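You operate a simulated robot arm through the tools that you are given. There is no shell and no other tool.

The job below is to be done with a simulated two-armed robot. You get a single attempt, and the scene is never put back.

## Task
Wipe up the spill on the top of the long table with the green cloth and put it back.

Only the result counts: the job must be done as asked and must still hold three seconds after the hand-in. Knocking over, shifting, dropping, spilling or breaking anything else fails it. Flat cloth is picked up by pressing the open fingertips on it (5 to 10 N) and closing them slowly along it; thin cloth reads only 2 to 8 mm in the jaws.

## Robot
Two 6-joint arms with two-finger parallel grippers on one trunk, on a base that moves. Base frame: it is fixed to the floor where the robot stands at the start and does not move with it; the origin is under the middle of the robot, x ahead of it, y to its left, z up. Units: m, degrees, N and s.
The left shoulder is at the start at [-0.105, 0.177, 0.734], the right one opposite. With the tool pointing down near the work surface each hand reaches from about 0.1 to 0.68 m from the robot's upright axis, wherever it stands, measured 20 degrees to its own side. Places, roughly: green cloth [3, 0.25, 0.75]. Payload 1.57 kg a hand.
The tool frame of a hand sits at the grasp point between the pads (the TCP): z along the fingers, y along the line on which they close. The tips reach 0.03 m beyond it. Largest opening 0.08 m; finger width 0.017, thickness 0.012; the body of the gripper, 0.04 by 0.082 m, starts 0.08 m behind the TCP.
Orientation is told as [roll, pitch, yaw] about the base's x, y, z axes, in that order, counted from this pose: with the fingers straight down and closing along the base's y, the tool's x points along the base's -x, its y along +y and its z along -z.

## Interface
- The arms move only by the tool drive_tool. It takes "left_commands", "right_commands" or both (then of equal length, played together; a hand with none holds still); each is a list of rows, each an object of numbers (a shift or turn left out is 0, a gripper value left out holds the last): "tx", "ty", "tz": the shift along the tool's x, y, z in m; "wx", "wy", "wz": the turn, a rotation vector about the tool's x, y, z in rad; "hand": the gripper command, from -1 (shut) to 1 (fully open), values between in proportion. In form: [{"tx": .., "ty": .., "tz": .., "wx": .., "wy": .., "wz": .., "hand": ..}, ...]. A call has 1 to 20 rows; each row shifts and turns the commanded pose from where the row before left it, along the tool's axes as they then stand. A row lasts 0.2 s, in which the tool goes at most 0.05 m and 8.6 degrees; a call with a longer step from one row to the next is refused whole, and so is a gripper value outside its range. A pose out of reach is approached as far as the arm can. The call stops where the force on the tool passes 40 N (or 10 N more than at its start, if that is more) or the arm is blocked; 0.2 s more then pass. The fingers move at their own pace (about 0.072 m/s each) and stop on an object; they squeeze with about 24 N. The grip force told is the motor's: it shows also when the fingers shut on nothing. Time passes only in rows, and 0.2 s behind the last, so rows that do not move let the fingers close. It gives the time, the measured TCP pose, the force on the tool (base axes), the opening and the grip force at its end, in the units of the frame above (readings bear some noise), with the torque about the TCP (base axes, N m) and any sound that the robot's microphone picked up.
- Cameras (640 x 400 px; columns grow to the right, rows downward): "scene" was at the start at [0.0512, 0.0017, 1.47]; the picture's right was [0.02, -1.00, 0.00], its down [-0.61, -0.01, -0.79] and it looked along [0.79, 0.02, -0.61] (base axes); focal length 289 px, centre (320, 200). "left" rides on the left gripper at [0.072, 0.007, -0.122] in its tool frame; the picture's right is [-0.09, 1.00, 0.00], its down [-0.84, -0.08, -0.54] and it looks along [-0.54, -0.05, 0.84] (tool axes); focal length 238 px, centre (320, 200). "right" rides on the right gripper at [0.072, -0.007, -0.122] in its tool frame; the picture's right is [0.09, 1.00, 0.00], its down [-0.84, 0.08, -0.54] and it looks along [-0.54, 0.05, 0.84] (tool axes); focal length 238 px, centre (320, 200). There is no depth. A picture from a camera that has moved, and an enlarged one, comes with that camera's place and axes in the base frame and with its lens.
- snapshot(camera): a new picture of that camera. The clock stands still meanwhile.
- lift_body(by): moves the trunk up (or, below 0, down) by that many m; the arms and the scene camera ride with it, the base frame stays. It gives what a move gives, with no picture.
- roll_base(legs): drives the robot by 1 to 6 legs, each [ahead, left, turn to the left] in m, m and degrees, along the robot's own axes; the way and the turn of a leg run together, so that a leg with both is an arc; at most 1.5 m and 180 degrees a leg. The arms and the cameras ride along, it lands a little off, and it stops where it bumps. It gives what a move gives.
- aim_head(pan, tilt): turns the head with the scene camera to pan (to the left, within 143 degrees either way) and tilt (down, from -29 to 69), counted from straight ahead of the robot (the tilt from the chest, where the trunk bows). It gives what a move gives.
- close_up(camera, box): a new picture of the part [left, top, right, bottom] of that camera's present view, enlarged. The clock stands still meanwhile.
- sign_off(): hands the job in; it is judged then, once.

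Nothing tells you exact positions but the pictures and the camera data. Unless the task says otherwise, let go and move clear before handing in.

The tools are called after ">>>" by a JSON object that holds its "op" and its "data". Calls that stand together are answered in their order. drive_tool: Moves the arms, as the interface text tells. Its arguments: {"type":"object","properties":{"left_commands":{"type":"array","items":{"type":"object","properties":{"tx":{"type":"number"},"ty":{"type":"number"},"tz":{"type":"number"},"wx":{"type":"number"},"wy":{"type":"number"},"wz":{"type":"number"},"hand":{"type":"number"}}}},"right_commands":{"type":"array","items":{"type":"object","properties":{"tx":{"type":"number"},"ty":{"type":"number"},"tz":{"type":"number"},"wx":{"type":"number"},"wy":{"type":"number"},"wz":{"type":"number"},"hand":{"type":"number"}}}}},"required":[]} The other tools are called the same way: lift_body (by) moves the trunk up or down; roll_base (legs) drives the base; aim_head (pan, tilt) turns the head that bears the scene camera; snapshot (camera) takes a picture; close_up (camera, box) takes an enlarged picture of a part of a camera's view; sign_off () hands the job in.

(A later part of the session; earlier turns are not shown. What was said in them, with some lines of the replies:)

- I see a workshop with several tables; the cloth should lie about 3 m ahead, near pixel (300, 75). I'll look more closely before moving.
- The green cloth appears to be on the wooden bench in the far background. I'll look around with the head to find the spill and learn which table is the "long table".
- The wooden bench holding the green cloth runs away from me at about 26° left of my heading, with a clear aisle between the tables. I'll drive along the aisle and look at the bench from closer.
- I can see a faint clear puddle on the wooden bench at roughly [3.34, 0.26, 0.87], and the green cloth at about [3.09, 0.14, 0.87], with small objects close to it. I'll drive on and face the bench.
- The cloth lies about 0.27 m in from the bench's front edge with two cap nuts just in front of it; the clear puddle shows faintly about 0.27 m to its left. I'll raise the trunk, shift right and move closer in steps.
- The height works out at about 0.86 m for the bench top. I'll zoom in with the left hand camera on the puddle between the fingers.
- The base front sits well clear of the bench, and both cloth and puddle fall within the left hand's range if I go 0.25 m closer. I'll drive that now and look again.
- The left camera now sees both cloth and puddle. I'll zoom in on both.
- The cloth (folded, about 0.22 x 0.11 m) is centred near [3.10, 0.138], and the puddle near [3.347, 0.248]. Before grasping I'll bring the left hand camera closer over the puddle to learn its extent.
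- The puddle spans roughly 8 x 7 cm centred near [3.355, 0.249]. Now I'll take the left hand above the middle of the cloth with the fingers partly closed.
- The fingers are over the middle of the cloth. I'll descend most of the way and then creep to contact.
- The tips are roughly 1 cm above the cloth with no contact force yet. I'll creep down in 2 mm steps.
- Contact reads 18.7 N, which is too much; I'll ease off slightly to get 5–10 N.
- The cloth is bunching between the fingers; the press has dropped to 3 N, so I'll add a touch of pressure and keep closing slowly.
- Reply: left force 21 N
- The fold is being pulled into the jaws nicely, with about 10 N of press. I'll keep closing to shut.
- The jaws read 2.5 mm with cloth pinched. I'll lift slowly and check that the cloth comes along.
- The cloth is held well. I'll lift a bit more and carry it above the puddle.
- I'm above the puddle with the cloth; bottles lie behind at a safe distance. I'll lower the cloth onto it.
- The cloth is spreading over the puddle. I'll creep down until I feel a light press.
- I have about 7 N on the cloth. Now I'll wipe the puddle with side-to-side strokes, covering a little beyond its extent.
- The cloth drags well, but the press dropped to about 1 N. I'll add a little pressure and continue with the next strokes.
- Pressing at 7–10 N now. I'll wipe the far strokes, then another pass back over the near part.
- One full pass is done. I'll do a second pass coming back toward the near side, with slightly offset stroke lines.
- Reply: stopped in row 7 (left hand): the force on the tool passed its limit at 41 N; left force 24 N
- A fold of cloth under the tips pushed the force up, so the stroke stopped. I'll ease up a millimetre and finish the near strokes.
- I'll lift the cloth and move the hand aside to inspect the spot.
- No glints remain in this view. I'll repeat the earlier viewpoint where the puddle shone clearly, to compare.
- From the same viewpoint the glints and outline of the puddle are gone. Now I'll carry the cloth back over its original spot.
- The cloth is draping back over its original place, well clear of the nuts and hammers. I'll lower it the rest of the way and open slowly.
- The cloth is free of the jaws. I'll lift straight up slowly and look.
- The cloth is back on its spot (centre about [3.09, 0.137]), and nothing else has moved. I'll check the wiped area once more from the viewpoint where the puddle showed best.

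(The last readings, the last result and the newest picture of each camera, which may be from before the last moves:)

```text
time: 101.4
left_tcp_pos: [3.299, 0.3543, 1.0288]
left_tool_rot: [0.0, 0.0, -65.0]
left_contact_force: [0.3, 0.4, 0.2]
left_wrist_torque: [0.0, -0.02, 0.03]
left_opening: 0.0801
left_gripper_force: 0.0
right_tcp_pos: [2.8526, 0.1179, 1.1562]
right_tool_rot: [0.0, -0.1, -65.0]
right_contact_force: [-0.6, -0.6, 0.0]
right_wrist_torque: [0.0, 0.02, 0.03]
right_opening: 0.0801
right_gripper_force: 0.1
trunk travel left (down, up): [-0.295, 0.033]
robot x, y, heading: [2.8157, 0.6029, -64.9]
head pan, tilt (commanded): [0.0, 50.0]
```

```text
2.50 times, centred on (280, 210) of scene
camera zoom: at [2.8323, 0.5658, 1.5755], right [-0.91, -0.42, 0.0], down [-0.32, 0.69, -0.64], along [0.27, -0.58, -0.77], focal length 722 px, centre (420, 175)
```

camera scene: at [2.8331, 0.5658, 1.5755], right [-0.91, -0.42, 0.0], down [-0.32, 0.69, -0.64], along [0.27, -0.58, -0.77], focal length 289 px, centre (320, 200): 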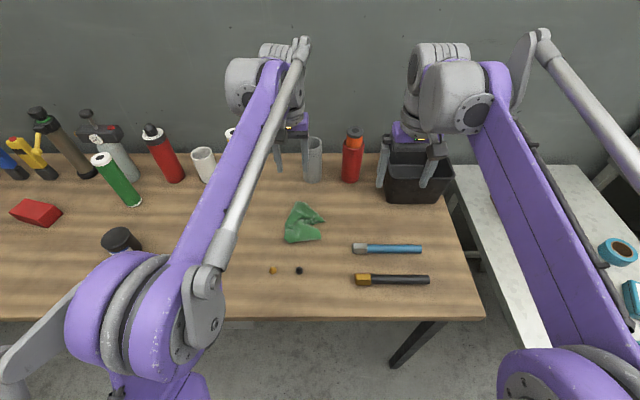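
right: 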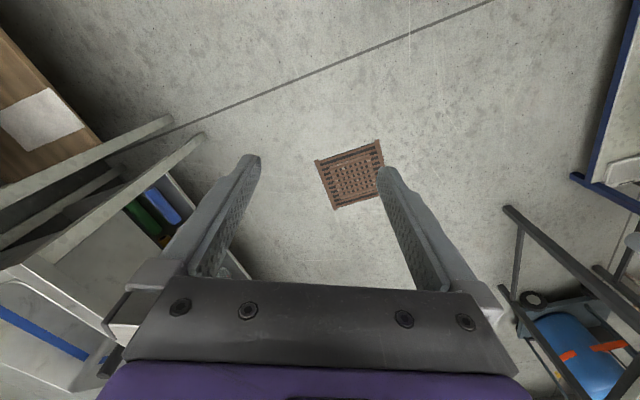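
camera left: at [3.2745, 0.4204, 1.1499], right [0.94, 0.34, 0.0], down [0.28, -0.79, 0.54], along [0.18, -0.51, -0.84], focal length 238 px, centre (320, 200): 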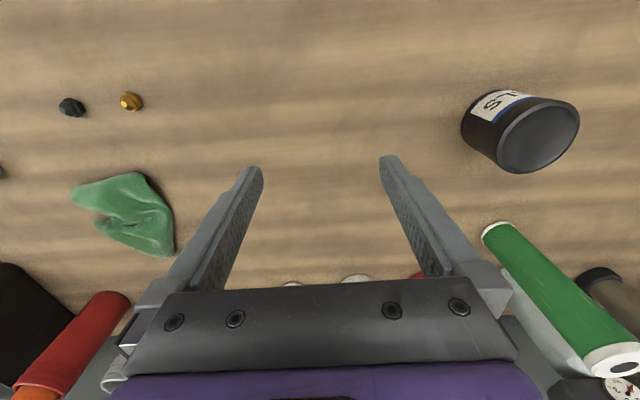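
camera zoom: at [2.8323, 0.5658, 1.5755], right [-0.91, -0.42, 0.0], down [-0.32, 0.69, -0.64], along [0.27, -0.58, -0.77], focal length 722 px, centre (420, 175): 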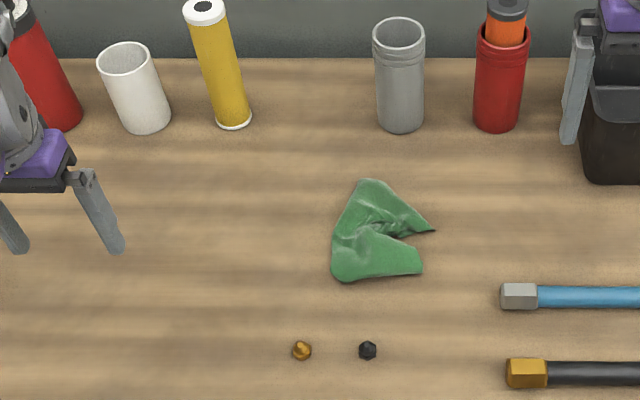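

The wood is dry and clean in the same view. I'll raise the hand clear and glance over the rest of the bench for any other liquid before handing in.

>>> {"op": "drive_tool", "data": {"left_commands": [{"tz": -0.04}, {"tz": -0.04}, {"tz": -0.03, "tx": 0.02}, {"tx": 0.03}, {}]}}

>>> {"op": "roll_base", "data": {"legs": [[-0.4, 0, 0]]}}

>>> {"op": "aim_head", "data": {"pan": 35, "tilt": 35}}

>>> {"op": "snapshot", "data": {"camera": "scene"}}

>>> {"op": "close_up", "data": {"camera": "scene", "box": [0, 80, 320, 280]}}

>>> {"op": "close_up", "data": {"camera": "scene", "box": [240, 80, 560, 280]}}

```text
time: 102.6
left_tcp_pos: [3.2767, 0.3979, 1.1379]
left_tool_rot: [0.0, 0.0, -64.8]
left_contact_force: [0.3, -0.3, -0.4]
left_wrist_torque: [0.03, -0.04, -0.01]
left_opening: 0.0798
left_gripper_force: 0.1
right_tcp_pos: [2.854, 0.1168, 1.1542]
right_tool_rot: [0.1, 0.0, -65.0]
right_contact_force: [0.1, 0.4, -0.5]
right_wrist_torque: [-0.02, 0.04, 0.01]
right_opening: 0.08
right_gripper_force: 0.1
trunk travel left (down, up): [-0.295, 0.033]
robot x, y, heading: [2.8126, 0.5974, -65.0]
head pan, tilt (commanded): [0.0, 50.0]
```

```text
time: 105.1
left_tcp_pos: [3.1066, 0.7681, 1.1364]
left_tool_rot: [0.1, 0.0, -64.6]
left_contact_force: [0.7, 0.3, 0.6]
left_wrist_torque: [0.03, 0.0, 0.02]
left_opening: 0.08
left_gripper_force: 0.1
right_tcp_pos: [2.682, 0.4842, 1.1554]
right_tool_rot: [0.0, 0.0, -64.5]
right_contact_force: [0.3, 0.5, 0.5]
right_wrist_torque: [-0.02, -0.01, 0.01]
right_opening: 0.0801
right_gripper_force: 0.0
trunk travel left (down, up): [-0.295, 0.033]
robot x, y, heading: [2.6464, 0.9677, -64.7]
head pan, tilt (commanded): [0.0, 50.0]
```

```text
time: 106.1
left_tcp_pos: [3.1071, 0.7693, 1.1364]
left_tool_rot: [0.1, 0.0, -64.5]
left_contact_force: [0.1, 0.4, -0.1]
left_wrist_torque: [-0.02, 0.02, -0.02]
left_opening: 0.0802
left_gripper_force: 0.1
right_tcp_pos: [2.6824, 0.4848, 1.1537]
right_tool_rot: [0.0, 0.0, -64.6]
right_contact_force: [-0.7, -0.6, 0.6]
right_wrist_torque: [-0.01, 0.02, 0.0]
right_opening: 0.0799
right_gripper_force: 0.0
trunk travel left (down, up): [-0.295, 0.033]
robot x, y, heading: [2.6443, 0.9629, -64.6]
head pan, tilt (commanded): [35.0, 35.0]
```

```text
taken
camera scene: at [2.704, 0.9593, 1.5972], right [-0.5, -0.87, 0.0], down [-0.5, 0.28, -0.82], along [0.71, -0.41, -0.57], focal length 289 px, centre (320, 200)
```

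scene: 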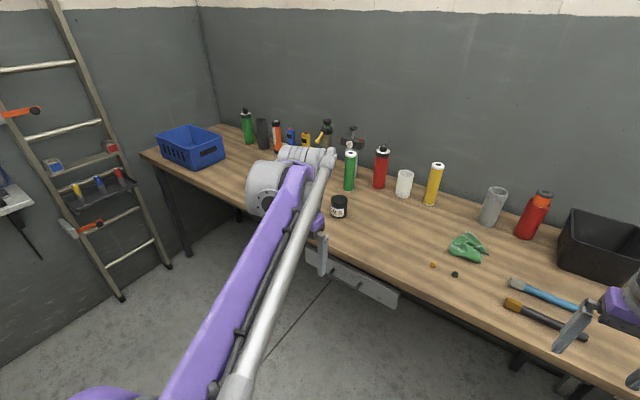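

```text
2.00 times, centred on (160, 180) of scene
camera zoom: at [2.704, 0.9593, 1.5972], right [-0.5, -0.87, 0.0], down [-0.5, 0.28, -0.82], along [0.71, -0.41, -0.57], focal length 577 px, centre (640, 240)
```

zoom: 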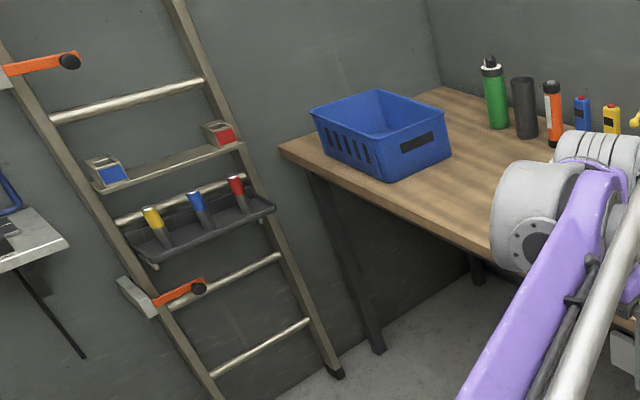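

```text
2.00 times, centred on (400, 180) of scene
camera zoom: at [2.704, 0.9593, 1.5972], right [-0.5, -0.87, 0.0], down [-0.5, 0.28, -0.82], along [0.71, -0.41, -0.57], focal length 577 px, centre (160, 240)
```

zoom: 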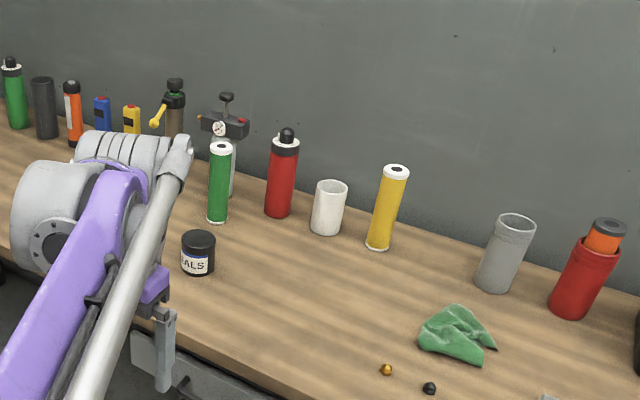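

The bench top is clean, the green cloth is back at its place and released, everything else stands as before, and both hands are clear. I'll hand in the job.

>>> {"op": "sign_off", "data": {}}

```text
The job is handed in.
```

I wiped the spill off the top of the long wooden bench with the green cloth. The cloth is back within about 1–2 cm of where it lay. It is crumpled now rather than folded flat as it was at the start.

- **Spill:** It was a clear puddle about 8 by 7 cm. I went over it twice with the cloth. No trace shows from the same camera views where it was visible before, and I saw no other liquid on the parts of the bench in view.
- **Wiping force:** A fold of cloth under the fingertips pushed the force to 41 N during the second pass, which stopped that stroke. I eased off and finished the remaining strokes.
- **Other objects:** The two cap nuts, the hammers, the jar and the bottles look unmoved in the final pictures.
- **Robot:** I let go of the cloth, backed the robot 0.4 m away from the bench and handed the job in.
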